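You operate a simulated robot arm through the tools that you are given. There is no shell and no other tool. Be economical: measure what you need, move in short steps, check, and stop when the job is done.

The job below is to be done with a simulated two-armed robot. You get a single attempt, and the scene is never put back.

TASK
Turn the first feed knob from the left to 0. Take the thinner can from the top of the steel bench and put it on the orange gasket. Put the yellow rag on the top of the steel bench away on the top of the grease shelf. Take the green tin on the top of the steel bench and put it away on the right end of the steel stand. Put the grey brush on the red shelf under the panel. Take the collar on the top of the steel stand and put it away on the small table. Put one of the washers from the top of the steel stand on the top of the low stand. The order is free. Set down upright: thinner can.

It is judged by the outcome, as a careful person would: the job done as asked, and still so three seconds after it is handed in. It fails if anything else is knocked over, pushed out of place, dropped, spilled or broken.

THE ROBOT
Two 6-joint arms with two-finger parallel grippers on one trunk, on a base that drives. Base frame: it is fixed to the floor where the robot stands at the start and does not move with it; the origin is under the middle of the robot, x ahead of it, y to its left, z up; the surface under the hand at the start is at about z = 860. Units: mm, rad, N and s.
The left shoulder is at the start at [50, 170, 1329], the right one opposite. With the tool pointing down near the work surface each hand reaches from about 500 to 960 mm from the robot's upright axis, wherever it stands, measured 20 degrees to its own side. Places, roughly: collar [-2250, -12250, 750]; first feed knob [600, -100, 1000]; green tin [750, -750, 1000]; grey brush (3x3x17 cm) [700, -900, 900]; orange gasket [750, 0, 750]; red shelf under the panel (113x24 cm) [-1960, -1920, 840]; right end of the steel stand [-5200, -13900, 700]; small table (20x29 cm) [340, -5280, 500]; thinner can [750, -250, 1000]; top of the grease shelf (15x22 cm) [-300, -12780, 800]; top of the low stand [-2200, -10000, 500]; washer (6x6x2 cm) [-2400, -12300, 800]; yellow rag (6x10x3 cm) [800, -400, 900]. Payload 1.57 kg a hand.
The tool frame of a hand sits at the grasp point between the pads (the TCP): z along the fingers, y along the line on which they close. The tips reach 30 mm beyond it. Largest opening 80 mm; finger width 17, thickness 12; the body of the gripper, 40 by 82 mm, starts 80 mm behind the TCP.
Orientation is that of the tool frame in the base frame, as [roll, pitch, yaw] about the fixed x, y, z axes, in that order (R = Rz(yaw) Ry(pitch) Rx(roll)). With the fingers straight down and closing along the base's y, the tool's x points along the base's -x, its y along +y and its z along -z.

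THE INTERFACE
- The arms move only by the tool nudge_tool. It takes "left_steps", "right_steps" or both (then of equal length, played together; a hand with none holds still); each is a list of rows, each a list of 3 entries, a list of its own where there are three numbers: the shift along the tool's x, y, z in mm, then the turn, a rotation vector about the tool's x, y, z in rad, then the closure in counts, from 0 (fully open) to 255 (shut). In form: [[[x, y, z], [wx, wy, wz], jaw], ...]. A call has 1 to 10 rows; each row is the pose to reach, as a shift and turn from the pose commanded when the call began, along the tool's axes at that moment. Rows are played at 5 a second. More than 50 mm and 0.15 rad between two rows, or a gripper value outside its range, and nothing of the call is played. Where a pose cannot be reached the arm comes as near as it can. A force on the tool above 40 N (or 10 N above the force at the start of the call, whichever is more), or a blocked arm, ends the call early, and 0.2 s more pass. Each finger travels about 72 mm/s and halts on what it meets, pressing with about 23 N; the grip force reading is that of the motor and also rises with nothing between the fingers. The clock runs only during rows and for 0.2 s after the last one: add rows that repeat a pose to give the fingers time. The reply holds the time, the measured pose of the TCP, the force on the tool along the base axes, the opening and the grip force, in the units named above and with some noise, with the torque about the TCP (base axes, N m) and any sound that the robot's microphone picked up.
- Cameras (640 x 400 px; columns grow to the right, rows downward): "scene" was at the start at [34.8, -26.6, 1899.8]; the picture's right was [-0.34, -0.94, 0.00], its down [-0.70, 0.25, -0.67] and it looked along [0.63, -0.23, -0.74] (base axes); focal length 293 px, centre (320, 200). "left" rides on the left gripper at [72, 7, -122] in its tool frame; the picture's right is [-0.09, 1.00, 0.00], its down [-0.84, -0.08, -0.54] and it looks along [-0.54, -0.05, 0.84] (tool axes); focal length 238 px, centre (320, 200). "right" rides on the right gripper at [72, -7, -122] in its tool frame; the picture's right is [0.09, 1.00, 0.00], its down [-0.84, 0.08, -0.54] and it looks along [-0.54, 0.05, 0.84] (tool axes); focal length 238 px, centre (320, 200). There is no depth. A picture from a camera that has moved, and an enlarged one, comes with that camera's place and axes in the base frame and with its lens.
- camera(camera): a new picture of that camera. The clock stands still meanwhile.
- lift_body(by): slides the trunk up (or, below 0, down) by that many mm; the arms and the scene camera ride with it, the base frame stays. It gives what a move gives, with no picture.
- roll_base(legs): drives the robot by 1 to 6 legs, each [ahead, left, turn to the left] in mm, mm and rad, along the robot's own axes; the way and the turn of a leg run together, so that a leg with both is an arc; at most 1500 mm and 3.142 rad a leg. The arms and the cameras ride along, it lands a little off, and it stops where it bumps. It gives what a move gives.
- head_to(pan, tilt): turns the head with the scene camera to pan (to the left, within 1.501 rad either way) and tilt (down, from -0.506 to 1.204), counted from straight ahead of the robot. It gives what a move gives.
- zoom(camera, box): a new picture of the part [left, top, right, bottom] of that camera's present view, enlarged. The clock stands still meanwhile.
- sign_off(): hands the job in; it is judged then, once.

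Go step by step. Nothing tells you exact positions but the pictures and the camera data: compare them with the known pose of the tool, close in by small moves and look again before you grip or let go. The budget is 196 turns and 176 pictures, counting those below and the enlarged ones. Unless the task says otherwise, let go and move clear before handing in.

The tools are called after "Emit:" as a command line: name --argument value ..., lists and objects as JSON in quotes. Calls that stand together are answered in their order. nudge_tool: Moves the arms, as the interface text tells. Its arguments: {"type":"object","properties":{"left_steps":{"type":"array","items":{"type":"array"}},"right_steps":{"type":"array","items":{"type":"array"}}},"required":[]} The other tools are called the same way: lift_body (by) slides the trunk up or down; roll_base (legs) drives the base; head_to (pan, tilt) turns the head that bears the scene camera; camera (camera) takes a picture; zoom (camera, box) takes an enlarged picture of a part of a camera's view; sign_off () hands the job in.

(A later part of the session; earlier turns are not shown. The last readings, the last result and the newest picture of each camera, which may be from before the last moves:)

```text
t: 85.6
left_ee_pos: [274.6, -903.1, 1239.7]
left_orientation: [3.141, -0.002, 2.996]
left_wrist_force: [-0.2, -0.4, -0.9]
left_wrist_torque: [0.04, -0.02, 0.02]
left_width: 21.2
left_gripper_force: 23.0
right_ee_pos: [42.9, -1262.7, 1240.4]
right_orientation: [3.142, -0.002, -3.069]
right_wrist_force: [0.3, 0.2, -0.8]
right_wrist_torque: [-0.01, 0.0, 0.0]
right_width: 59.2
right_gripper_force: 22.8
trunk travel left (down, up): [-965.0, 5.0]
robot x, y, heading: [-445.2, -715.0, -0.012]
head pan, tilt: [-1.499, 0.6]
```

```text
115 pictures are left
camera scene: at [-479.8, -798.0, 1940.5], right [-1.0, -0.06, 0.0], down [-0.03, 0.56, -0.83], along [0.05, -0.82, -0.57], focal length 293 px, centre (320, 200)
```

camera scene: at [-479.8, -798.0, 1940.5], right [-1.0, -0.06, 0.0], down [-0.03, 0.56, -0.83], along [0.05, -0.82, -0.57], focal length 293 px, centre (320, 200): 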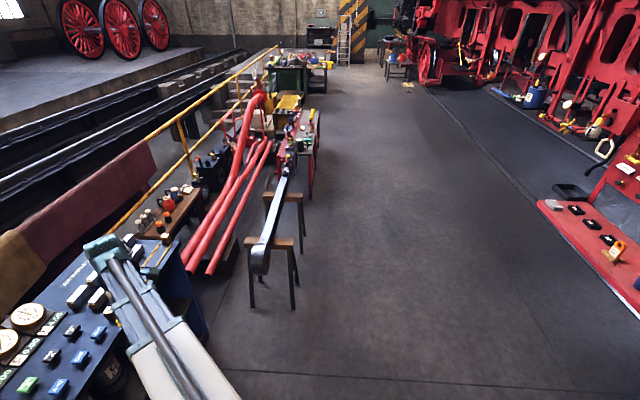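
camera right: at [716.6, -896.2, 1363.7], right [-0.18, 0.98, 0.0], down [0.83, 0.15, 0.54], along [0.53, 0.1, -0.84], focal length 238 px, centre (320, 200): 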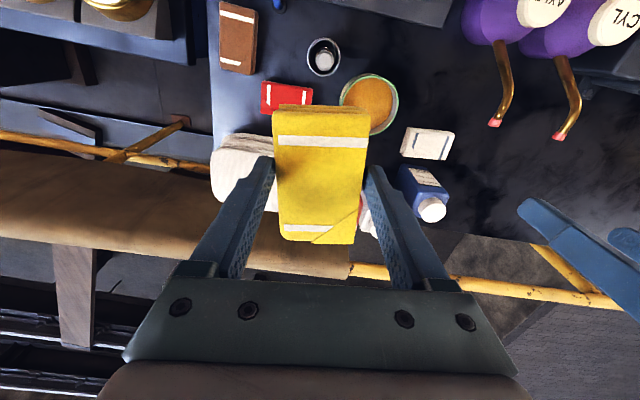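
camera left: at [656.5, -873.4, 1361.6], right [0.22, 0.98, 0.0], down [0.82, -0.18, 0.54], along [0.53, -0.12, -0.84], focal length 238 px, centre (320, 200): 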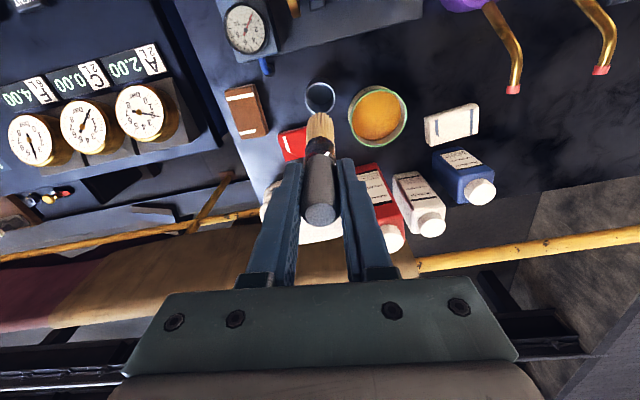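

Behind is a machine; to the right the aisle is free and the red shelf is visible at the loco side. Strafe right, then back and turn right.

Emit:
roll_base --legs '[[40, 0, 0.012], [0, -1000, 0], [-400, -200, 0], [0, 0, -1.55]]'

Emit:
head_to --pan -0.9 --tilt 0.5

Emit:
camera --camera "scene"

```text
t: 97.2
left_ee_pos: [-947.2, -2618.3, 1239.0]
left_orientation: [3.138, -0.002, 1.527]
left_wrist_force: [-0.1, -0.2, -1.0]
left_wrist_torque: [-0.04, 0.0, -0.02]
left_width: 21.3
left_gripper_force: 23.3
right_ee_pos: [-1327.7, -2423.9, 1239.4]
right_orientation: [-3.142, -0.002, 1.745]
right_wrist_force: [-0.6, 0.5, -0.9]
right_wrist_torque: [-0.01, -0.01, 0.03]
right_width: 59.2
right_gripper_force: 22.7
trunk travel left (down, up): [-965.0, 5.0]
robot x, y, heading: [-829.5, -1882.2, -1.486]
head pan, tilt: [-1.499, 0.6]
```

```text
t: 98.2
left_ee_pos: [-947.1, -2616.3, 1240.0]
left_orientation: [3.139, -0.002, 1.528]
left_wrist_force: [0.7, -0.9, -1.4]
left_wrist_torque: [0.01, -0.01, 0.02]
left_width: 21.2
left_gripper_force: 22.9
right_ee_pos: [-1329.2, -2423.9, 1240.3]
right_orientation: [-3.141, 0.0, 1.747]
right_wrist_force: [-0.1, 0.7, -0.5]
right_wrist_torque: [-0.01, 0.05, 0.01]
right_width: 59.3
right_gripper_force: 22.8
trunk travel left (down, up): [-965.0, 5.0]
robot x, y, heading: [-828.6, -1879.5, -1.484]
head pan, tilt: [-0.901, 0.499]
```

```text
114 pictures are left
camera scene: at [-899.1, -1904.5, 1949.5], right [-0.69, 0.73, 0.0], down [0.35, 0.33, -0.88], along [-0.64, -0.6, -0.48], focal length 293 px, centre (320, 200)
```

scene: 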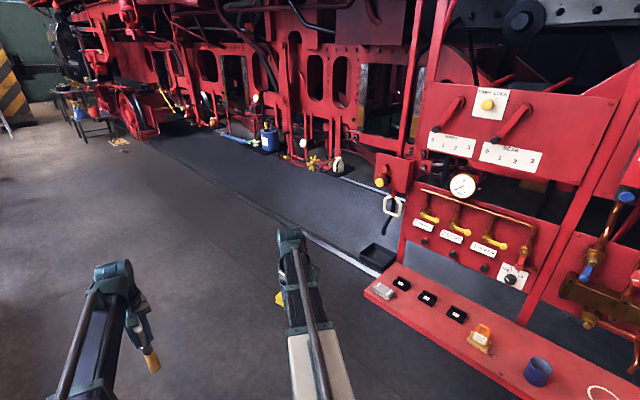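

The red shelf juts out in front of the panel with free space on it. Turn right the rest to face it.

Emit:
roll_base --legs '[[0, 0, -1.64]]'

Emit:
head_to --pan 0.0 --tilt 0.65

Emit:
camera --camera "scene"

```text
t: 102.4
left_ee_pos: [-1564.2, -1757.6, 1240.1]
left_orientation: [3.14, -0.002, -0.054]
left_wrist_force: [0.5, -0.2, -0.6]
left_wrist_torque: [0.02, 0.0, 0.0]
left_width: 21.2
left_gripper_force: 23.4
right_ee_pos: [-1366.6, -1377.2, 1240.9]
right_orientation: [-3.141, -0.001, 0.168]
right_wrist_force: [0.0, 0.2, -0.4]
right_wrist_torque: [-0.02, -0.02, 0.01]
right_width: 58.7
right_gripper_force: 22.9
trunk travel left (down, up): [-965.0, 5.0]
robot x, y, heading: [-828.1, -1889.8, -3.062]
head pan, tilt: [-0.901, 0.499]
```

```text
t: 103.6
left_ee_pos: [-1565.7, -1757.1, 1240.0]
left_orientation: [3.14, -0.001, -0.054]
left_wrist_force: [-1.0, 0.0, -1.4]
left_wrist_torque: [0.01, 0.0, -0.02]
left_width: 21.1
left_gripper_force: 23.1
right_ee_pos: [-1367.5, -1378.1, 1240.8]
right_orientation: [3.141, -0.003, 0.167]
right_wrist_force: [0.1, -0.2, -0.9]
right_wrist_torque: [0.01, -0.02, -0.05]
right_width: 59.1
right_gripper_force: 23.1
trunk travel left (down, up): [-965.0, 5.0]
robot x, y, heading: [-830.2, -1882.4, -3.061]
head pan, tilt: [0.0, 0.649]
```

```text
113 pictures are left
camera scene: at [-876.2, -1885.0, 1936.2], right [-0.08, 1.0, 0.0], down [0.6, 0.05, -0.8], along [-0.79, -0.06, -0.6], focal length 293 px, centre (320, 200)
```

scene: 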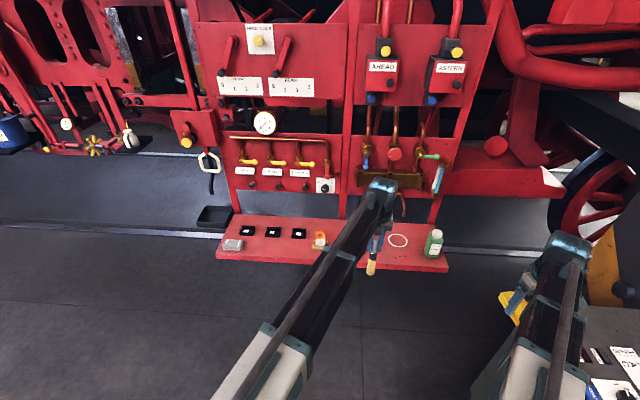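

Emit:
zoom --camera "scene" --box '[200, 180, 460, 290]'

Emit:
camera --camera "left"

```text
2.46 times, centred on (330, 235) of scene
camera zoom: at [-876.2, -1885.0, 1936.2], right [-0.08, 1.0, 0.0], down [0.6, 0.05, -0.8], along [-0.79, -0.06, -0.6], focal length 722 px, centre (295, 114)
```

zoom: 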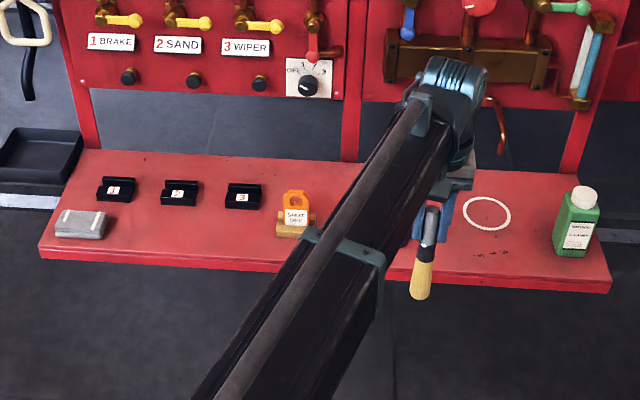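

```text
111 pictures are left
camera left: at [-1493.6, -1768.2, 1361.8], right [-0.14, -0.99, 0.0], down [-0.83, 0.12, 0.54], along [-0.54, 0.08, -0.84], focal length 238 px, centre (320, 200)
```

left: 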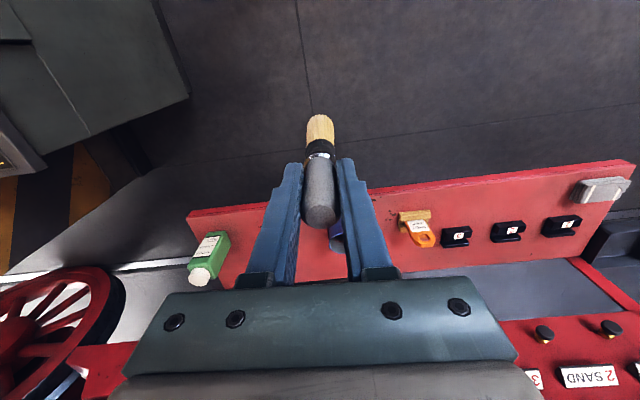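

Free gap on the shelf: between the orange item (y≈-1966) and blue cup (y≈-1744), centre ≈ y -1858. I tilt the left hand to horizontal (brush pointing forward) and bring the right hand in a little.

Emit:
nudge_tool --left_steps '[[[-7, 10, 0], [0, -0.148, 0], 255], [[-14, 21, 0], [0, -0.296, 0], 255], [[-21, 31, 0], [0, -0.444, 0], 255], [[-28, 42, 0], [0, -0.592, 0], 255], [[-35, 52, 0], [0, -0.74, 0], 255], [[-42, 63, 0], [0, -0.888, 0], 255], [[-49, 73, 0], [0, -1.036, 0], 255], [[-56, 84, 0], [0, -1.184, 0], 255], [[-63, 94, 0], [0, -1.332, 0], 255], [[-70, 105, 0], [0, -1.48, 0], 255]]' --right_steps '[[[-7, 21, 0], [0, 0, 0], 255], [[-14, 43, 0], [0, 0, 0], 255], [[-21, 64, 0], [0, 0, 0], 255], [[-28, 85, 0], [0, 0, 0], 255], [[-35, 106, 0], [0, 0, 0], 255], [[-42, 128, 0], [0, 0, 0], 255], [[-49, 149, 0], [0, 0, 0], 255], [[-56, 170, 0], [0, 0, 0], 255], [[-63, 192, 0], [0, 0, 0], 255], [[-69, 213, 0], [0, 0, 0], 255]]'

Emit:
camera --camera "scene"

```text
t: 105.8
left_ee_pos: [-1641.8, -1870.1, 1439.8]
left_orientation: [-3.136, 1.476, -0.05]
left_wrist_force: [1.2, -0.8, -0.7]
left_wrist_torque: [-0.03, -0.05, -0.06]
left_width: 21.0
left_gripper_force: 22.9
left hand out of reach, approached as far as the arm can: row 2, 3, 4, 5, 6, 7, 8, 9, 10
right_ee_pos: [-1399.1, -1599.6, 1240.0]
right_orientation: [-3.142, -0.001, 0.168]
right_wrist_force: [-0.4, -0.5, -0.7]
right_wrist_torque: [0.01, 0.02, 0.0]
right_width: 58.7
right_gripper_force: 22.8
trunk travel left (down, up): [-965.0, 5.0]
robot x, y, heading: [-833.5, -1881.2, -3.065]
head pan, tilt: [0.0, 0.649]
```

```text
110 pictures are left
camera scene: at [-876.6, -1886.5, 1936.2], right [-0.08, 1.0, 0.0], down [0.6, 0.05, -0.8], along [-0.79, -0.06, -0.6], focal length 293 px, centre (320, 200)
```

scene: 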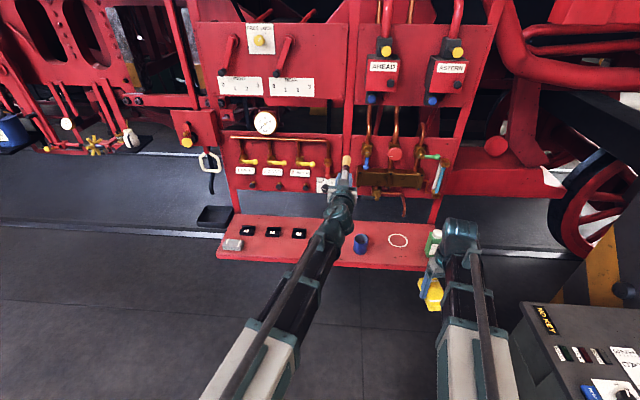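

Tilt works. Complete it and lower the trunk in front of the shelf.

Emit:
nudge_tool --left_steps '[[[0, 0, 0], [0, -0.09, 0], 255], [[0, 0, 0], [0, -0.09, 0], 255]]'

Emit:
lift_body --by -400

Emit:
camera --camera "left"

Emit:
camera --camera "scene"

```text
t: 106.4
left_ee_pos: [-1640.8, -1866.8, 1460.3]
left_orientation: [2.819, 1.569, -0.374]
left_wrist_force: [0.3, -0.2, -0.8]
left_wrist_torque: [0.01, -0.05, 0.01]
left_width: 21.1
left_gripper_force: 23.2
left hand out of reach, approached as far as the arm can: row 1, 2
right_ee_pos: [-1399.6, -1600.2, 1239.8]
right_orientation: [-3.14, -0.002, 0.169]
right_wrist_force: [0.5, -0.2, -0.7]
right_wrist_torque: [0.0, -0.02, 0.0]
right_width: 59.3
right_gripper_force: 22.9
trunk travel left (down, up): [-965.0, 5.0]
robot x, y, heading: [-834.5, -1880.3, -3.062]
head pan, tilt: [0.0, 0.649]
```

```text
t: 110.2
left_ee_pos: [-1640.8, -1866.5, 1059.3]
left_orientation: [2.916, 1.567, -0.278]
left_wrist_force: [0.2, 0.2, -0.6]
left_wrist_torque: [0.01, -0.03, -0.01]
left_width: 21.3
left_gripper_force: 23.3
right_ee_pos: [-1399.8, -1599.8, 839.8]
right_orientation: [3.141, -0.001, 0.167]
right_wrist_force: [-0.8, 0.6, -1.3]
right_wrist_torque: [0.03, 0.04, 0.01]
right_width: 59.2
right_gripper_force: 22.9
trunk travel left (down, up): [-565.0, 405.0]
robot x, y, heading: [-828.5, -1883.3, -3.061]
head pan, tilt: [0.0, 0.649]
```

```text
109 pictures are left
camera left: at [-1519.0, -1880.2, 987.6], right [-0.05, -0.99, 0.09], down [0.54, 0.05, 0.84], along [-0.84, 0.09, 0.54], focal length 238 px, centre (320, 200)
```

left: 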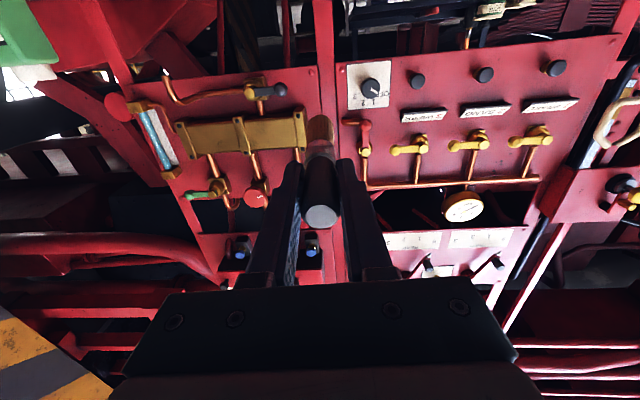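

```text
108 pictures are left
camera scene: at [-876.0, -1885.2, 1536.2], right [-0.08, 1.0, 0.0], down [0.6, 0.05, -0.8], along [-0.79, -0.06, -0.6], focal length 293 px, centre (320, 200)
```

scene: 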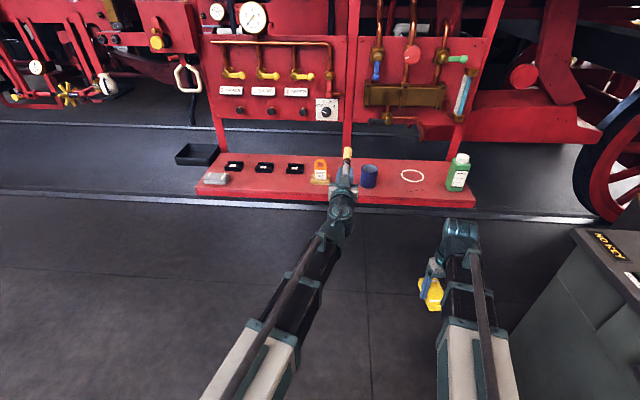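

The gap between orange item and cup is centred near y≈-1862. Lower to just above shelf height, still in front of it.

Emit:
lift_body --by -170

Emit:
camera --camera "scene"

Emit:
camera --camera "left"

```text
t: 112.2
left_ee_pos: [-1640.1, -1865.9, 890.2]
left_orientation: [2.914, 1.566, -0.28]
left_wrist_force: [0.4, 0.4, -0.5]
left_wrist_torque: [0.01, -0.03, 0.02]
left_width: 21.3
left_gripper_force: 22.5
right_ee_pos: [-1399.3, -1599.2, 670.1]
right_orientation: [3.142, -0.002, 0.168]
right_wrist_force: [-0.5, 0.5, 0.4]
right_wrist_torque: [0.0, 0.0, 0.0]
right_width: 59.2
right_gripper_force: 23.5
trunk travel left (down, up): [-395.0, 575.0]
robot x, y, heading: [-831.3, -1881.3, -3.058]
head pan, tilt: [0.0, 0.649]
```

```text
107 pictures are left
camera scene: at [-876.0, -1885.2, 1366.2], right [-0.08, 1.0, 0.0], down [0.6, 0.05, -0.8], along [-0.79, -0.06, -0.6], focal length 293 px, centre (320, 200)
```

scene: 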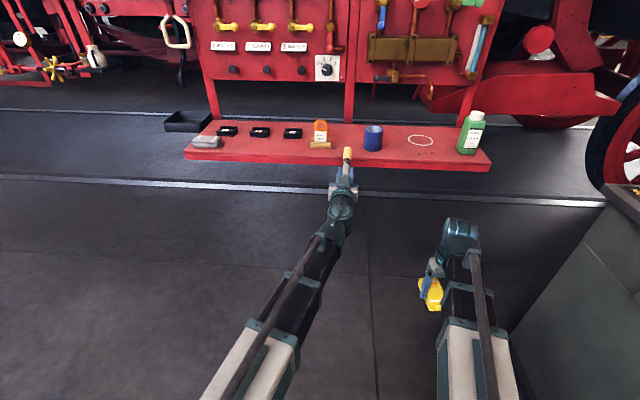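

```text
106 pictures are left
camera left: at [-1519.0, -1880.3, 817.6], right [-0.05, -0.99, 0.09], down [0.54, 0.05, 0.84], along [-0.84, 0.09, 0.54], focal length 238 px, centre (320, 200)
```

left: 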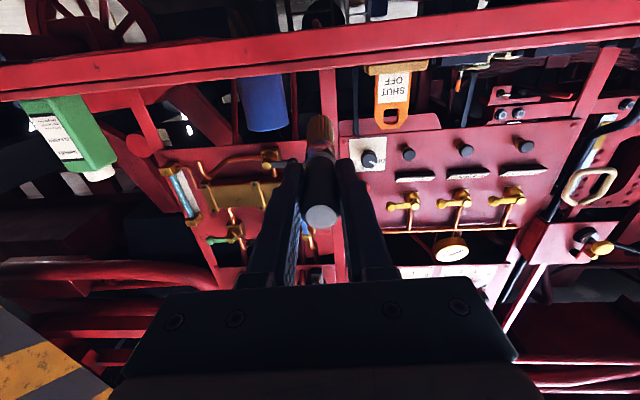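

Now push forward over the shelf.

Emit:
nudge_tool --left_steps '[[[0, 2, 48], [0, 0, 0], 255], [[0, 4, 96], [0, 0, 0], 255], [[0, 6, 144], [0, 0, 0], 255], [[0, 8, 192], [0, 0, 0], 255], [[0, 8, 238], [0, 0, 0], 255], [[0, 8, 238], [0, 0, 0], 255]]'

Emit:
zoom --camera "scene" --box '[240, 90, 480, 240]'

```text
t: 113.6
left_ee_pos: [-1874.1, -1865.1, 888.0]
left_orientation: [3.056, 1.569, -0.138]
left_wrist_force: [0.1, -0.3, -1.8]
left_wrist_torque: [0.03, -0.04, 0.02]
left_width: 21.4
left_gripper_force: 23.0
right_ee_pos: [-1399.8, -1600.1, 669.5]
right_orientation: [-3.141, -0.001, 0.167]
right_wrist_force: [0.5, -0.2, -0.3]
right_wrist_torque: [-0.01, -0.01, 0.04]
right_width: 59.2
right_gripper_force: 23.4
trunk travel left (down, up): [-395.0, 575.0]
robot x, y, heading: [-828.8, -1884.2, -3.061]
head pan, tilt: [0.0, 0.649]
```

```text
2.67 times, centred on (360, 165) of scene
camera zoom: at [-876.3, -1885.2, 1366.2], right [-0.08, 1.0, 0.0], down [0.6, 0.05, -0.8], along [-0.79, -0.06, -0.6], focal length 782 px, centre (213, 293)
```

zoom: 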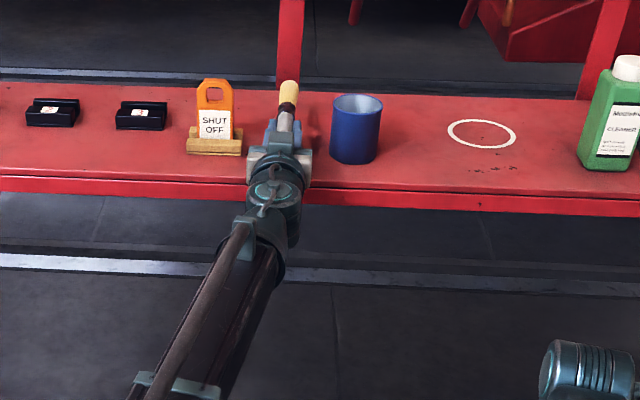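

Brush is centred in the gap. Lower gently with force check.

Emit:
lift_body --by -26

Emit:
zoom --camera "scene" --box '[300, 90, 420, 180]'

Emit:
camera --camera "left"

```text
t: 114.3
left_ee_pos: [-1874.2, -1865.6, 862.9]
left_orientation: [2.925, 1.567, -0.271]
left_wrist_force: [0.1, -0.2, -1.3]
left_wrist_torque: [0.02, -0.06, 0.01]
left_width: 21.1
left_gripper_force: 23.2
right_ee_pos: [-1400.5, -1600.8, 643.9]
right_orientation: [3.141, -0.002, 0.168]
right_wrist_force: [0.8, -0.1, -0.4]
right_wrist_torque: [-0.02, 0.0, -0.01]
right_width: 59.3
right_gripper_force: 22.2
trunk travel left (down, up): [-369.0, 601.0]
robot x, y, heading: [-829.0, -1883.2, -3.062]
head pan, tilt: [0.0, 0.649]
```

```text
4.44 times, centred on (360, 135) of scene
camera zoom: at [-876.0, -1885.2, 1340.2], right [-0.08, 1.0, 0.0], down [0.6, 0.05, -0.8], along [-0.79, -0.06, -0.6], focal length 1303 px, centre (142, 489)
```

zoom: 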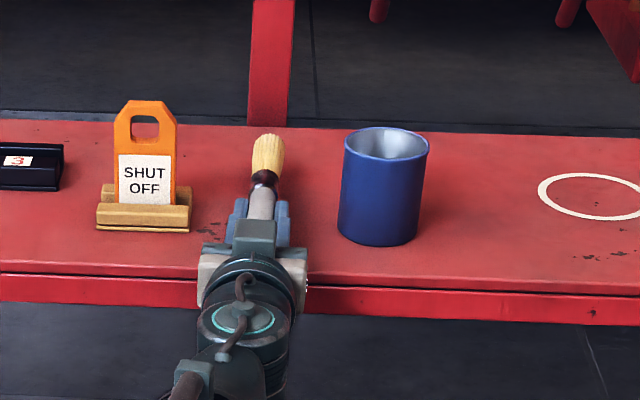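

```text
103 pictures are left
camera left: at [-1753.1, -1878.4, 791.6], right [-0.05, -0.99, 0.09], down [0.54, 0.05, 0.84], along [-0.84, 0.09, 0.54], focal length 238 px, centre (320, 200)
```

left: 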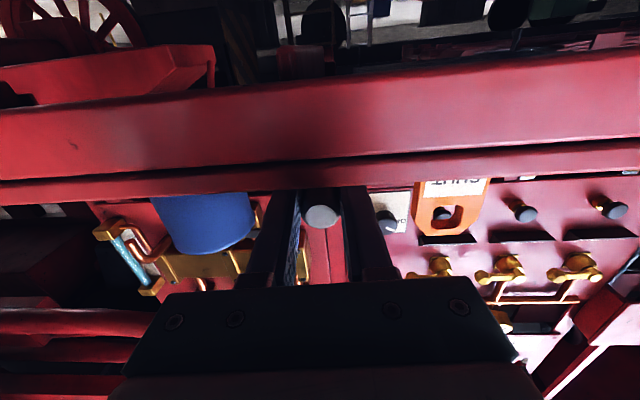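

Emit:
lift_body --by -9

Emit:
lift_body --by -3

```text
t: 114.9
left_ee_pos: [-1873.6, -1865.4, 854.0]
left_orientation: [2.921, 1.568, -0.272]
left_wrist_force: [0.8, 0.1, -1.2]
left_wrist_torque: [-0.02, -0.05, 0.02]
left_width: 21.3
left_gripper_force: 22.8
right_ee_pos: [-1399.8, -1598.8, 635.8]
right_orientation: [-3.141, -0.003, 0.168]
right_wrist_force: [0.0, 0.2, -1.4]
right_wrist_torque: [-0.02, 0.03, 0.0]
right_width: 59.1
right_gripper_force: 23.3
trunk travel left (down, up): [-360.0, 610.0]
robot x, y, heading: [-828.1, -1882.6, -3.064]
head pan, tilt: [0.0, 0.649]
```

```text
t: 115.4
left_ee_pos: [-1873.2, -1866.0, 851.2]
left_orientation: [2.934, 1.567, -0.262]
left_wrist_force: [-0.9, -0.6, -0.2]
left_wrist_torque: [0.0, 0.01, -0.01]
left_width: 21.1
left_gripper_force: 23.2
right_ee_pos: [-1399.1, -1598.8, 632.2]
right_orientation: [-3.141, -0.002, 0.166]
right_wrist_force: [-0.5, -0.1, -0.6]
right_wrist_torque: [-0.02, -0.03, 0.0]
right_width: 59.0
right_gripper_force: 22.9
trunk travel left (down, up): [-357.0, 613.0]
robot x, y, heading: [-831.8, -1879.4, -3.063]
head pan, tilt: [0.0, 0.649]
```

Emit:
lift_body --by -2

Emit:
zoom --camera "left" --box '[200, 120, 440, 270]'

```text
t: 115.9
left_ee_pos: [-1873.5, -1864.6, 850.1]
left_orientation: [2.856, 1.567, -0.339]
left_wrist_force: [-0.1, 0.9, 2.4]
left_wrist_torque: [0.05, 0.58, 0.01]
left_width: 21.4
left_gripper_force: 23.0
right_ee_pos: [-1399.1, -1599.2, 630.0]
right_orientation: [3.141, 0.0, 0.168]
right_wrist_force: [0.0, -0.5, -1.3]
right_wrist_torque: [0.03, -0.02, -0.02]
right_width: 59.3
right_gripper_force: 23.0
trunk travel left (down, up): [-355.0, 615.0]
robot x, y, heading: [-829.6, -1882.4, -3.064]
head pan, tilt: [0.0, 0.649]
```

```text
2.67 times, centred on (320, 195) of left
camera zoom: at [-1752.8, -1878.5, 777.9], right [-0.05, -0.99, 0.09], down [0.54, 0.05, 0.84], along [-0.84, 0.09, 0.54], focal length 636 px, centre (320, 213)
```

zoom: 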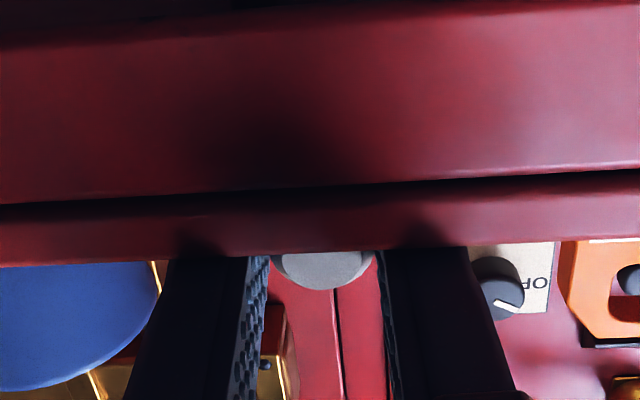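

The bristle end touches the shelf. Open, and withdraw straight back.

Emit:
nudge_tool --left_steps '[[[0, 0, 0], [0, 0, 0], 170], [[0, 0, 0], [0, 0, 0], 130], [[0, 0, 0], [0, 0, 0], 110], [[0, 0, 0], [0, 0, 0], 110], [[0, 0, -40], [0, 0, 0], 110], [[0, 0, -85], [0, 0, 0], 110], [[0, 0, -130], [0, 0, 0], 110], [[0, 0, -175], [0, 0, 0], 110], [[0, 0, -220], [0, 0, 0], 110]]'

Emit:
zoom --camera "scene" --box '[240, 60, 480, 210]'

```text
t: 117.9
left_ee_pos: [-1655.5, -1877.1, 849.5]
left_orientation: [2.976, 1.568, -0.222]
left_wrist_force: [-0.6, -0.5, -0.8]
left_wrist_torque: [0.0, 0.03, -0.02]
left_width: 45.5
left_gripper_force: 0.0
left hand out of reach, approached as far as the arm can: row 6, 7
right_ee_pos: [-1399.6, -1598.6, 630.4]
right_orientation: [3.14, -0.001, 0.168]
right_wrist_force: [0.9, 0.1, -0.7]
right_wrist_torque: [-0.02, 0.01, 0.03]
right_width: 59.0
right_gripper_force: 22.3
trunk travel left (down, up): [-355.0, 615.0]
robot x, y, heading: [-830.0, -1884.5, -3.061]
head pan, tilt: [0.0, 0.649]
```

```text
2.67 times, centred on (360, 135) of scene
camera zoom: at [-876.1, -1885.3, 1326.2], right [-0.08, 1.0, 0.0], down [0.6, 0.05, -0.8], along [-0.79, -0.06, -0.6], focal length 782 px, centre (213, 373)
```

zoom: 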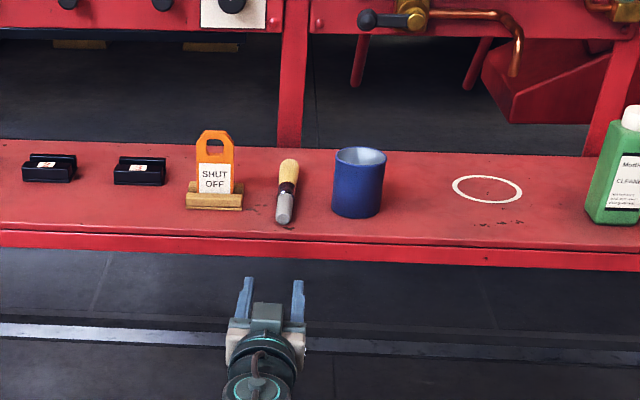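

Brush lies on the shelf. Rise, set the left hand vertical again, and turn to drive down the aisle.

Emit:
lift_body --by 560

Emit:
nudge_tool --left_steps '[[[0, 0, 0], [0, 0.148, 0], 110], [[0, 0, 0], [0, 0.296, 0], 110], [[0, 0, 0], [0, 0.444, 0], 110], [[0, 0, 0], [0, 0.592, 0], 110], [[0, 0, 0], [0, 0.74, 0], 110], [[0, 0, 0], [0, 0.888, 0], 110], [[0, 0, 0], [0, 1.036, 0], 110], [[0, 0, 0], [0, 1.184, 0], 110], [[0, 0, 0], [0, 1.332, 0], 110], [[0, 0, 0], [0, 1.48, 0], 110]]'

Emit:
nudge_tool --left_steps '[[[0, 0, 0], [0, 0.088, 0], 110], [[0, 0, 0], [0, 0.088, 0], 110]]'

Emit:
roll_base --legs '[[-100, 0, 0], [0, 0, 1.49]]'

Emit:
head_to --pan 0.0 --tilt 0.3

Emit:
camera --camera "scene"

```text
refused: 560 is not a number from -400 to 400
```

```text
t: 120.1
left_ee_pos: [-1647.4, -1873.7, 630.8]
left_orientation: [3.14, 0.086, -0.052]
left_wrist_force: [0.3, -0.1, 0.6]
left_wrist_torque: [-0.03, 0.0, 0.0]
left_width: 45.7
left_gripper_force: 0.0
left hand out of reach, approached as far as the arm can: row 1, 2, 3, 4, 5, 6, 7, 8, 9, 10
right_ee_pos: [-1400.2, -1599.8, 630.8]
right_orientation: [3.14, -0.002, 0.168]
right_wrist_force: [0.0, -0.4, -0.2]
right_wrist_torque: [-0.04, 0.01, -0.01]
right_width: 58.8
right_gripper_force: 23.3
trunk travel left (down, up): [-355.0, 615.0]
robot x, y, heading: [-830.2, -1876.7, -3.062]
head pan, tilt: [0.0, 0.649]
```

```text
t: 120.7
left_ee_pos: [-1649.5, -1875.2, 630.5]
left_orientation: [3.141, -0.001, -0.053]
left_wrist_force: [-0.4, 0.6, -0.7]
left_wrist_torque: [-0.01, 0.01, -0.02]
left_width: 45.6
left_gripper_force: 0.1
right_ee_pos: [-1400.2, -1599.3, 630.9]
right_orientation: [-3.141, -0.002, 0.167]
right_wrist_force: [0.2, 1.0, -0.4]
right_wrist_torque: [0.02, -0.05, -0.01]
right_width: 59.2
right_gripper_force: 22.8
trunk travel left (down, up): [-355.0, 615.0]
robot x, y, heading: [-830.9, -1883.9, -3.068]
head pan, tilt: [0.0, 0.649]
```

```text
t: 125.5
left_ee_pos: [-785.4, -2691.3, 630.0]
left_orientation: [3.141, -0.001, 1.459]
left_wrist_force: [0.6, -0.8, -0.2]
left_wrist_torque: [0.01, 0.01, -0.01]
left_width: 45.5
left_gripper_force: 0.0
right_ee_pos: [-1045.1, -2426.2, 629.7]
right_orientation: [3.141, -0.003, 1.678]
right_wrist_force: [-0.4, -0.7, -0.6]
right_wrist_torque: [0.0, 0.0, -0.01]
right_width: 59.2
right_gripper_force: 23.3
trunk travel left (down, up): [-355.0, 615.0]
robot x, y, heading: [-732.1, -1873.9, -1.553]
head pan, tilt: [0.0, 0.649]
```

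```text
t: 126.4
left_ee_pos: [-785.8, -2692.5, 630.0]
left_orientation: [3.14, 0.0, 1.458]
left_wrist_force: [0.0, 0.9, 0.2]
left_wrist_torque: [0.01, 0.02, 0.0]
left_width: 45.4
left_gripper_force: 0.0
right_ee_pos: [-1046.1, -2426.7, 630.5]
right_orientation: [-3.14, -0.002, 1.68]
right_wrist_force: [0.6, -0.7, -0.8]
right_wrist_torque: [0.06, 0.0, -0.01]
right_width: 59.3
right_gripper_force: 23.1
trunk travel left (down, up): [-355.0, 615.0]
robot x, y, heading: [-727.5, -1874.9, -1.554]
head pan, tilt: [0.0, 0.3]
```

```text
100 pictures are left
camera scene: at [-728.6, -1927.1, 1357.9], right [-1.0, -0.02, 0.0], down [-0.01, 0.3, -0.95], along [0.02, -0.95, -0.3], focal length 293 px, centre (320, 200)
```

scene: 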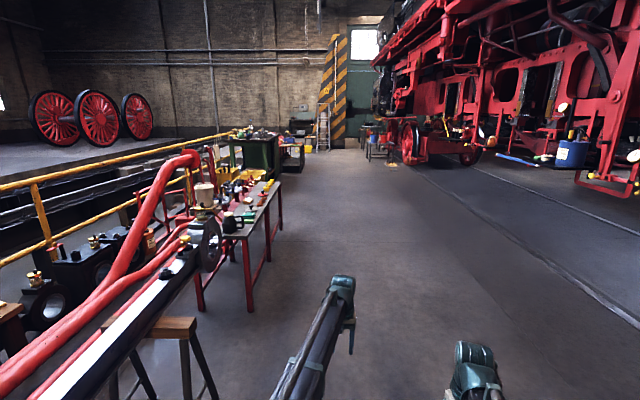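

Aisle ahead is clear. Rise and drive about 7.4 m ahead, slightly to the right.

Emit:
lift_body --by 400

Emit:
roll_base --legs '[[1450, -200, -0.017], [1500, 0, 0], [1500, 0, 0], [1500, 0, 0], [1450, 0, 0]]'

Emit:
camera --camera "scene"

```text
t: 130.2
left_ee_pos: [-785.5, -2692.1, 1030.7]
left_orientation: [3.139, 0.003, 1.459]
left_wrist_force: [1.0, -0.5, 0.3]
left_wrist_torque: [-0.01, 0.05, -0.03]
left_width: 45.5
left_gripper_force: 0.0
right_ee_pos: [-1044.7, -2426.6, 1030.3]
right_orientation: [-3.141, -0.002, 1.679]
right_wrist_force: [0.0, 0.4, -0.7]
right_wrist_torque: [0.02, 0.0, -0.02]
right_width: 59.1
right_gripper_force: 22.4
trunk travel left (down, up): [-755.0, 215.0]
robot x, y, heading: [-731.1, -1873.5, -1.547]
head pan, tilt: [0.0, 0.3]
```

```text
t: 165.8
left_ee_pos: [-1229.1, -10181.6, 1030.0]
left_orientation: [-3.139, 0.001, 1.417]
left_wrist_force: [0.1, 0.8, -0.2]
left_wrist_torque: [-0.03, -0.02, -0.01]
left_width: 45.4
left_gripper_force: 0.0
right_ee_pos: [-1476.9, -9904.0, 1030.6]
right_orientation: [3.141, -0.002, 1.637]
right_wrist_force: [0.5, 0.7, -0.7]
right_wrist_torque: [0.0, 0.01, 0.02]
right_width: 59.3
right_gripper_force: 23.5
trunk travel left (down, up): [-755.0, 215.0]
robot x, y, heading: [-1139.8, -9367.3, -1.594]
head pan, tilt: [0.0, 0.3]
```

```text
99 pictures are left
camera scene: at [-1139.9, -9419.8, 1757.9], right [-1.0, 0.02, 0.0], down [0.01, 0.3, -0.96], along [-0.02, -0.95, -0.3], focal length 293 px, centre (320, 200)
```

scene: 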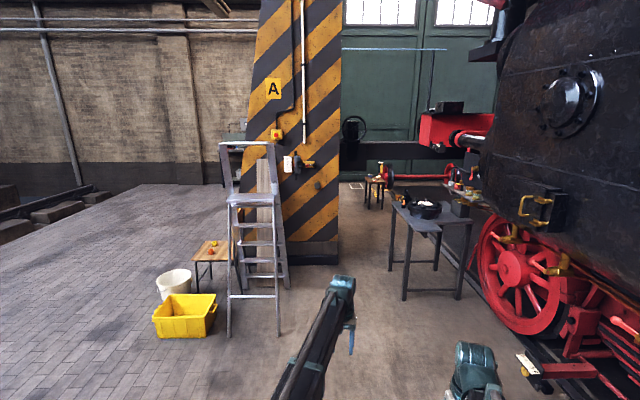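

Emit:
zoom --camera "scene" --box '[340, 140, 500, 260]'

Emit:
zoom --camera "scene" --box '[140, 100, 340, 260]'

Emit:
head_to --pan 0.8 --tilt 0.3

Emit:
camera --camera "scene"

```text
3.33 times, centred on (420, 200) of scene
camera zoom: at [-1139.9, -9419.8, 1757.9], right [-1.0, 0.02, 0.0], down [0.01, 0.3, -0.96], along [-0.02, -0.95, -0.3], focal length 977 px, centre (-13, 200)
```

zoom: 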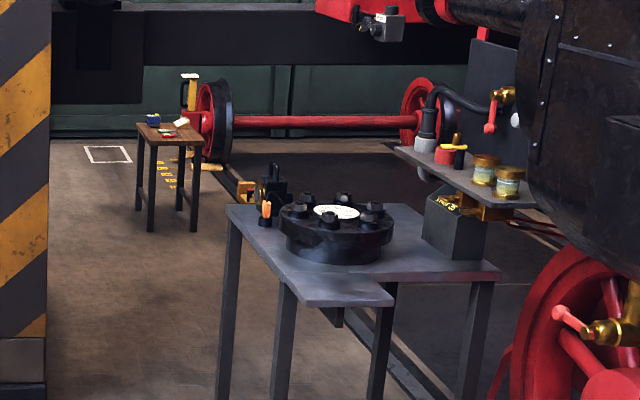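

```text
2.50 times, centred on (240, 180) of scene
camera zoom: at [-1139.9, -9419.8, 1757.9], right [-1.0, 0.02, 0.0], down [0.01, 0.3, -0.96], along [-0.02, -0.95, -0.3], focal length 733 px, centre (520, 250)
```

zoom: 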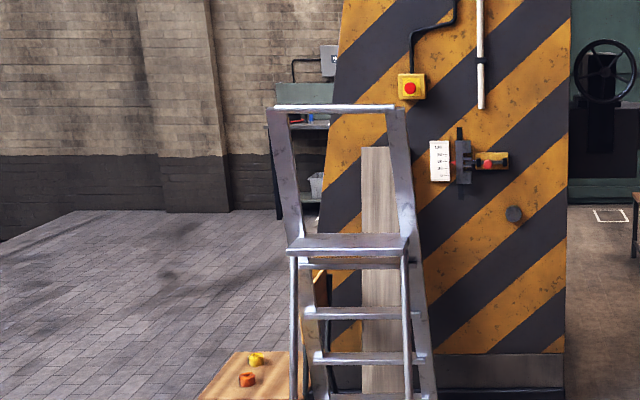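

```text
t: 166.9
left_ee_pos: [-1229.3, -10181.1, 1029.9]
left_orientation: [3.14, 0.0, 1.417]
left_wrist_force: [-0.3, -0.1, -0.4]
left_wrist_torque: [-0.01, -0.01, 0.03]
left_width: 45.3
left_gripper_force: 0.0
right_ee_pos: [-1478.0, -9905.4, 1029.9]
right_orientation: [-3.14, -0.002, 1.637]
right_wrist_force: [0.4, 0.1, -0.6]
right_wrist_torque: [0.01, 0.0, -0.01]
right_width: 59.3
right_gripper_force: 23.5
trunk travel left (down, up): [-755.0, 215.0]
robot x, y, heading: [-1138.1, -9366.5, -1.592]
head pan, tilt: [0.799, 0.3]
```

```text
96 pictures are left
camera scene: at [-1072.4, -9392.9, 1758.0], right [-0.71, -0.7, 0.0], down [-0.21, 0.21, -0.96], along [0.67, -0.68, -0.3], focal length 293 px, centre (320, 200)
```

scene: 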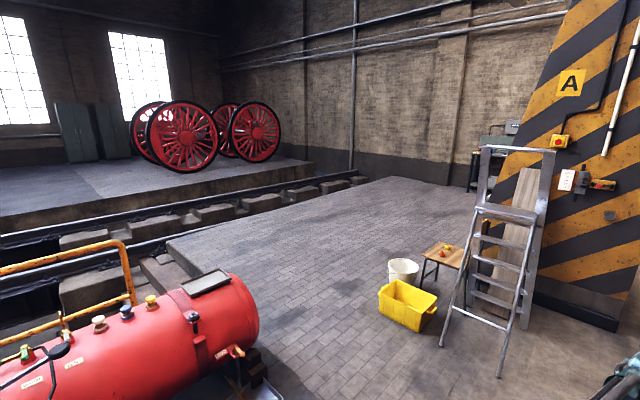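

The steel stand (table with black flange) is at ≈[-2300, -12260]. The grease shelf should be on the left side of the striped pillar, behind ladder and stool; I go around via the left, carefully.

Emit:
lift_body --by 210

Emit:
roll_base --legs '[[900, 0, 0], [0, 0, 1.59]]'

Emit:
head_to --pan -0.4 --tilt 0.45

Emit:
camera --camera "scene"

```text
t: 169.2
left_ee_pos: [-1229.6, -10182.1, 1239.7]
left_orientation: [3.139, 0.001, 1.418]
left_wrist_force: [0.7, 0.0, -0.1]
left_wrist_torque: [-0.01, -0.02, -0.03]
left_width: 45.3
left_gripper_force: 0.1
right_ee_pos: [-1477.8, -9904.9, 1239.8]
right_orientation: [3.141, -0.002, 1.637]
right_wrist_force: [0.1, 0.5, -0.5]
right_wrist_torque: [-0.02, 0.04, 0.02]
right_width: 59.0
right_gripper_force: 23.0
trunk travel left (down, up): [-965.0, 5.0]
robot x, y, heading: [-1139.2, -9365.5, -1.588]
head pan, tilt: [0.799, 0.3]
```

```text
t: 177.6
left_ee_pos: [-377.1, -10374.8, 1240.8]
left_orientation: [-3.14, 0.0, 2.935]
left_wrist_force: [-0.2, 0.8, 0.0]
left_wrist_torque: [-0.01, 0.01, 0.03]
left_width: 45.6
left_gripper_force: 0.1
right_ee_pos: [-667.4, -10607.4, 1240.7]
right_orientation: [3.141, -0.001, -3.131]
right_wrist_force: [0.0, 0.0, 0.2]
right_wrist_torque: [-0.03, 0.03, 0.02]
right_width: 59.2
right_gripper_force: 23.6
trunk travel left (down, up): [-965.0, 5.0]
robot x, y, heading: [-1183.6, -10236.9, -0.081]
head pan, tilt: [0.799, 0.3]
```

```text
t: 179.0
left_ee_pos: [-376.8, -10375.4, 1241.1]
left_orientation: [3.14, -0.001, 2.932]
left_wrist_force: [0.4, 0.7, -0.3]
left_wrist_torque: [0.03, -0.01, -0.03]
left_width: 45.4
left_gripper_force: 0.1
right_ee_pos: [-666.2, -10608.0, 1240.7]
right_orientation: [-3.141, -0.002, -3.132]
right_wrist_force: [-0.5, -0.2, -0.4]
right_wrist_torque: [0.01, 0.02, 0.01]
right_width: 59.0
right_gripper_force: 23.9
trunk travel left (down, up): [-965.0, 5.0]
robot x, y, heading: [-1183.8, -10241.5, -0.077]
head pan, tilt: [-0.4, 0.45]
```

```text
95 pictures are left
camera scene: at [-1143.3, -10278.3, 1954.0], right [-0.46, -0.89, 0.0], down [-0.39, 0.2, -0.9], along [0.8, -0.41, -0.44], focal length 293 px, centre (320, 200)
```

scene: 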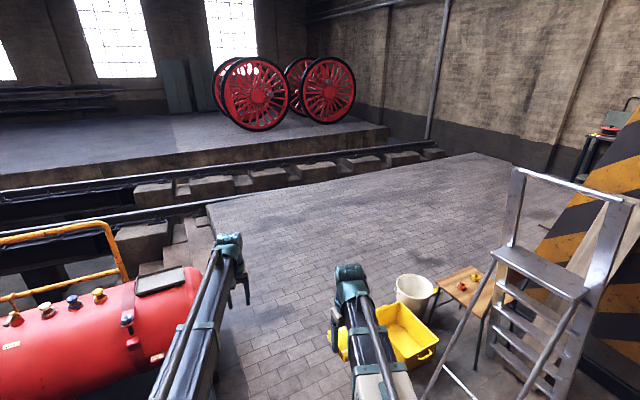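

Corridor is wide. Drive past the tank and yellow box, then along to the pillar's left side.

Emit:
roll_base --legs '[[1100, -620, 0.08], [850, 0, 0], [0, -1000, 0]]'

Emit:
head_to --pan -1.5 --tilt 0.5

Emit:
camera --camera "scene"

```text
t: 194.3
left_ee_pos: [1598.9, -11900.6, 1240.1]
left_orientation: [3.139, 0.001, 3.041]
left_wrist_force: [0.8, 0.0, 0.7]
left_wrist_torque: [0.02, 0.02, -0.01]
left_width: 45.4
left_gripper_force: 0.0
right_ee_pos: [1335.6, -12163.4, 1240.9]
right_orientation: [3.14, -0.002, -3.023]
right_wrist_force: [0.2, -0.1, -0.6]
right_wrist_torque: [0.02, 0.06, -0.02]
right_width: 59.1
right_gripper_force: 22.7
trunk travel left (down, up): [-965.0, 5.0]
robot x, y, heading: [779.3, -11853.9, 0.028]
head pan, tilt: [-0.4, 0.45]
```

```text
t: 195.6
left_ee_pos: [1599.3, -11900.4, 1240.1]
left_orientation: [3.141, 0.0, 3.04]
left_wrist_force: [0.2, 0.5, 0.8]
left_wrist_torque: [-0.02, 0.03, 0.0]
left_width: 45.4
left_gripper_force: 0.0
right_ee_pos: [1336.5, -12163.2, 1241.1]
right_orientation: [-3.142, -0.003, -3.023]
right_wrist_force: [-0.5, -0.6, 0.2]
right_wrist_torque: [-0.02, 0.05, 0.0]
right_width: 59.0
right_gripper_force: 23.2
trunk travel left (down, up): [-965.0, 5.0]
robot x, y, heading: [780.4, -11855.5, 0.03]
head pan, tilt: [-1.499, 0.499]
```

```text
94 pictures are left
camera scene: at [749.8, -11944.5, 1949.6], right [-0.99, -0.1, 0.0], down [-0.05, 0.48, -0.88], along [0.09, -0.87, -0.48], focal length 293 px, centre (320, 200)
```

scene: 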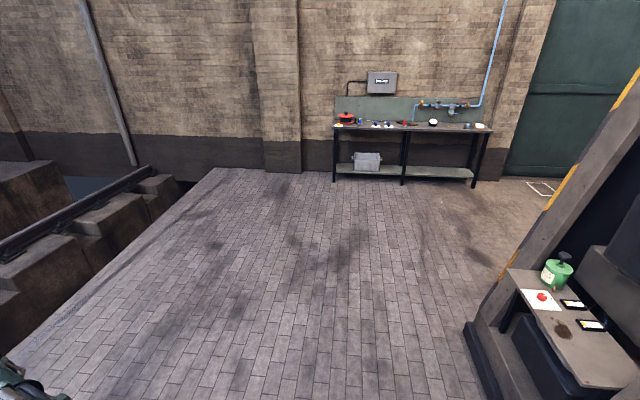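

The grease shelf with green pot is seen on the pillar's side, ≈[-250, -12850, 800]. Go level with it and turn to face it.

Emit:
roll_base --legs '[[0, -960, 0], [0, 0, 1.56], [0, 0, 1.55]]'

Emit:
head_to --pan 0.0 --tilt 0.7

Emit:
camera --camera "scene"

```text
t: 208.3
left_ee_pos: [-20.3, -12743.5, 1239.9]
left_orientation: [3.141, -0.001, -0.151]
left_wrist_force: [0.2, 1.5, 0.7]
left_wrist_torque: [0.0, -0.01, -0.01]
left_width: 45.6
left_gripper_force: 0.0
right_ee_pos: [256.6, -12495.5, 1240.2]
right_orientation: [-3.141, -0.002, 0.068]
right_wrist_force: [0.3, 0.3, -0.6]
right_wrist_torque: [0.01, -0.02, -0.02]
right_width: 59.0
right_gripper_force: 23.1
trunk travel left (down, up): [-965.0, 5.0]
robot x, y, heading: [796.5, -12832.6, 3.118]
head pan, tilt: [-1.499, 0.499]
```

```text
t: 209.9
left_ee_pos: [-19.1, -12744.5, 1240.7]
left_orientation: [3.14, 0.0, -0.152]
left_wrist_force: [0.4, -0.1, 0.5]
left_wrist_torque: [0.0, 0.0, -0.02]
left_width: 45.5
left_gripper_force: 0.1
right_ee_pos: [256.0, -12495.1, 1240.3]
right_orientation: [3.141, -0.002, 0.068]
right_wrist_force: [0.8, 0.1, -1.2]
right_wrist_torque: [0.0, -0.01, -0.03]
right_width: 59.0
right_gripper_force: 23.0
trunk travel left (down, up): [-965.0, 5.0]
robot x, y, heading: [795.2, -12834.8, 3.117]
head pan, tilt: [0.0, 0.7]
```

```text
93 pictures are left
camera scene: at [751.0, -12831.7, 1931.9], right [0.02, 1.0, 0.0], down [0.64, -0.01, -0.76], along [-0.76, 0.02, -0.64], focal length 293 px, centre (320, 200)
```

scene: 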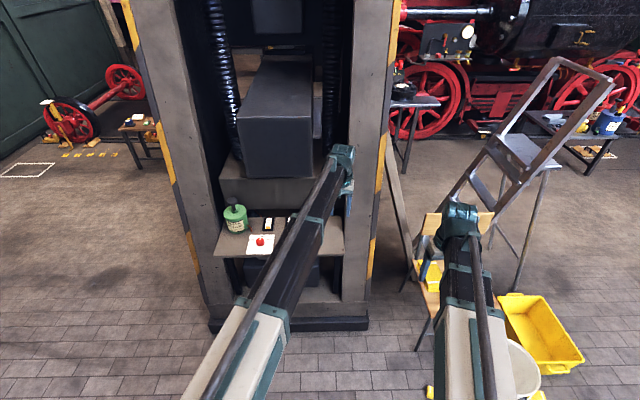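

Emit:
nudge_tool --left_steps '[[[30, 35, 0], [0, 0, 0], 110], [[55, 75, 0], [0, 0, 0], 110], [[80, 115, 0], [0, 0, 0], 110], [[105, 155, 0], [0, 0, 0], 110], [[130, 195, 0], [0, 0, 0], 110], [[150, 235, 0], [0, 0, 0], 110], [[170, 275, 0], [0, 0, 0], 110], [[190, 315, 0], [0, 0, 0], 110], [[200, 355, 0], [0, 0, 0], 110]]'

Emit:
zoom --camera "scene" --box '[180, 120, 420, 290]'

```text
t: 211.9
left_ee_pos: [125.2, -13129.4, 1239.9]
left_orientation: [3.141, 0.0, -0.151]
left_wrist_force: [1.3, -0.5, -0.5]
left_wrist_torque: [0.01, -0.02, 0.0]
left_width: 45.5
left_gripper_force: 0.1
right_ee_pos: [257.5, -12497.0, 1240.7]
right_orientation: [-3.142, -0.003, 0.068]
right_wrist_force: [-0.1, 0.0, -0.4]
right_wrist_torque: [0.01, 0.01, -0.02]
right_width: 59.2
right_gripper_force: 23.1
trunk travel left (down, up): [-965.0, 5.0]
robot x, y, heading: [795.8, -12835.1, 3.12]
head pan, tilt: [0.0, 0.7]
```

```text
2.35 times, centred on (300, 205) of scene
camera zoom: at [750.8, -12832.8, 1931.8], right [0.02, 1.0, 0.0], down [0.64, -0.01, -0.76], along [-0.76, 0.02, -0.64], focal length 690 px, centre (367, 188)
```

zoom: 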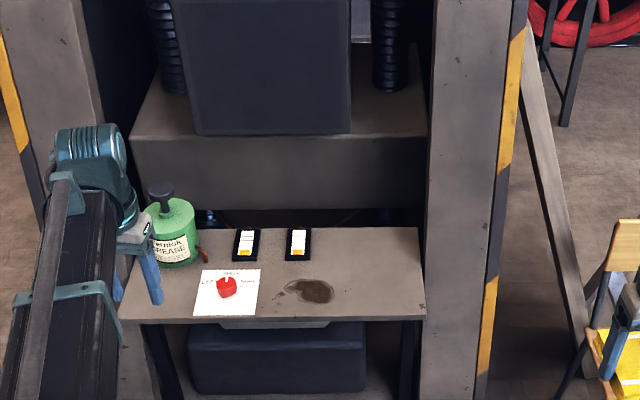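

Free area on the right part of the shelf, centre ≈ [-290, -12775, 800]. Bring the hands in line, then drive closer by 300 mm.

Emit:
nudge_tool --left_steps '[[[30, 20, 0], [0, 0, 0], 110], [[60, 40, 0], [0, 0, 0], 110], [[90, 60, 0], [0, 0, 0], 110], [[120, 80, 0], [0, 0, 0], 110], [[150, 100, 0], [0, 0, 0], 110], [[150, 100, 0], [0, 0, 0], 110]]' --right_steps '[[[-3, 46, 0], [0, 0, 0], 255], [[-6, 92, 0], [0, 0, 0], 255], [[-9, 138, 0], [0, 0, 0], 255], [[-12, 184, 0], [0, 0, 0], 255], [[-15, 230, 0], [0, 0, 0], 255], [[-18, 277, 0], [0, 0, 0], 255]]'

Emit:
roll_base --legs '[[300, 0, 0.02]]'

Emit:
camera --camera "right"

Emit:
camera --camera "scene"

```text
t: 213.3
left_ee_pos: [259.2, -13247.8, 1239.4]
left_orientation: [-3.142, -0.001, -0.153]
left_wrist_force: [-0.3, -0.6, 0.4]
left_wrist_torque: [-0.02, 0.0, 0.01]
left_width: 45.4
left_gripper_force: 0.2
left hand out of reach, approached as far as the arm can: row 2
right_ee_pos: [260.6, -12774.1, 1240.9]
right_orientation: [-3.14, -0.002, 0.065]
right_wrist_force: [-0.3, 0.0, -0.9]
right_wrist_torque: [0.03, -0.01, 0.0]
right_width: 59.0
right_gripper_force: 22.8
trunk travel left (down, up): [-965.0, 5.0]
robot x, y, heading: [795.4, -12832.9, 3.118]
head pan, tilt: [0.0, 0.7]
```

```text
t: 215.3
left_ee_pos: [-17.8, -13249.4, 1240.1]
left_orientation: [-3.141, -0.002, -0.138]
left_wrist_force: [-0.7, -0.5, -0.8]
left_wrist_torque: [0.01, 0.02, 0.0]
left_width: 45.5
left_gripper_force: 0.1
right_ee_pos: [-22.1, -12776.8, 1239.9]
right_orientation: [3.141, -0.002, 0.081]
right_wrist_force: [-0.6, 0.5, -0.7]
right_wrist_torque: [0.0, -0.04, -0.01]
right_width: 59.1
right_gripper_force: 22.6
trunk travel left (down, up): [-965.0, 5.0]
robot x, y, heading: [511.1, -12827.1, 3.136]
head pan, tilt: [0.0, 0.7]
```

```text
91 pictures are left
camera right: at [49.4, -12762.0, 1361.4], right [0.17, -0.99, 0.0], down [-0.83, -0.14, 0.54], along [-0.53, -0.09, -0.84], focal length 238 px, centre (320, 200)
```

right: 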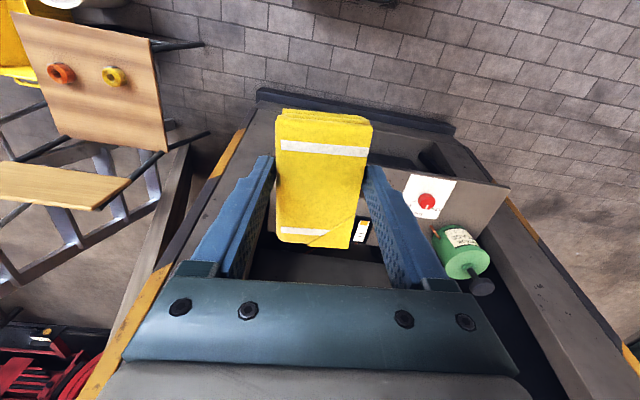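

```text
90 pictures are left
camera scene: at [467.5, -12828.1, 1931.8], right [0.01, 1.0, 0.0], down [0.64, -0.01, -0.76], along [-0.76, 0.01, -0.64], focal length 293 px, centre (320, 200)
```

scene: 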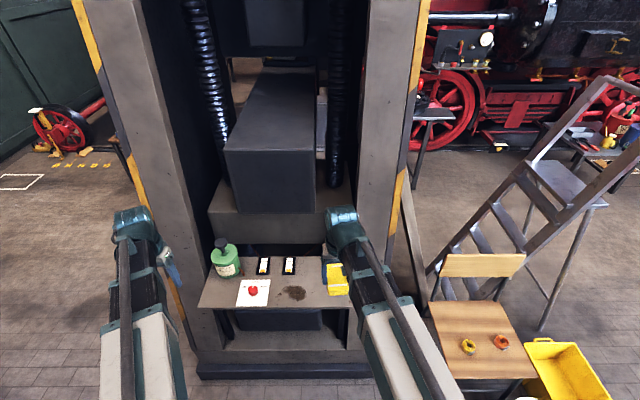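

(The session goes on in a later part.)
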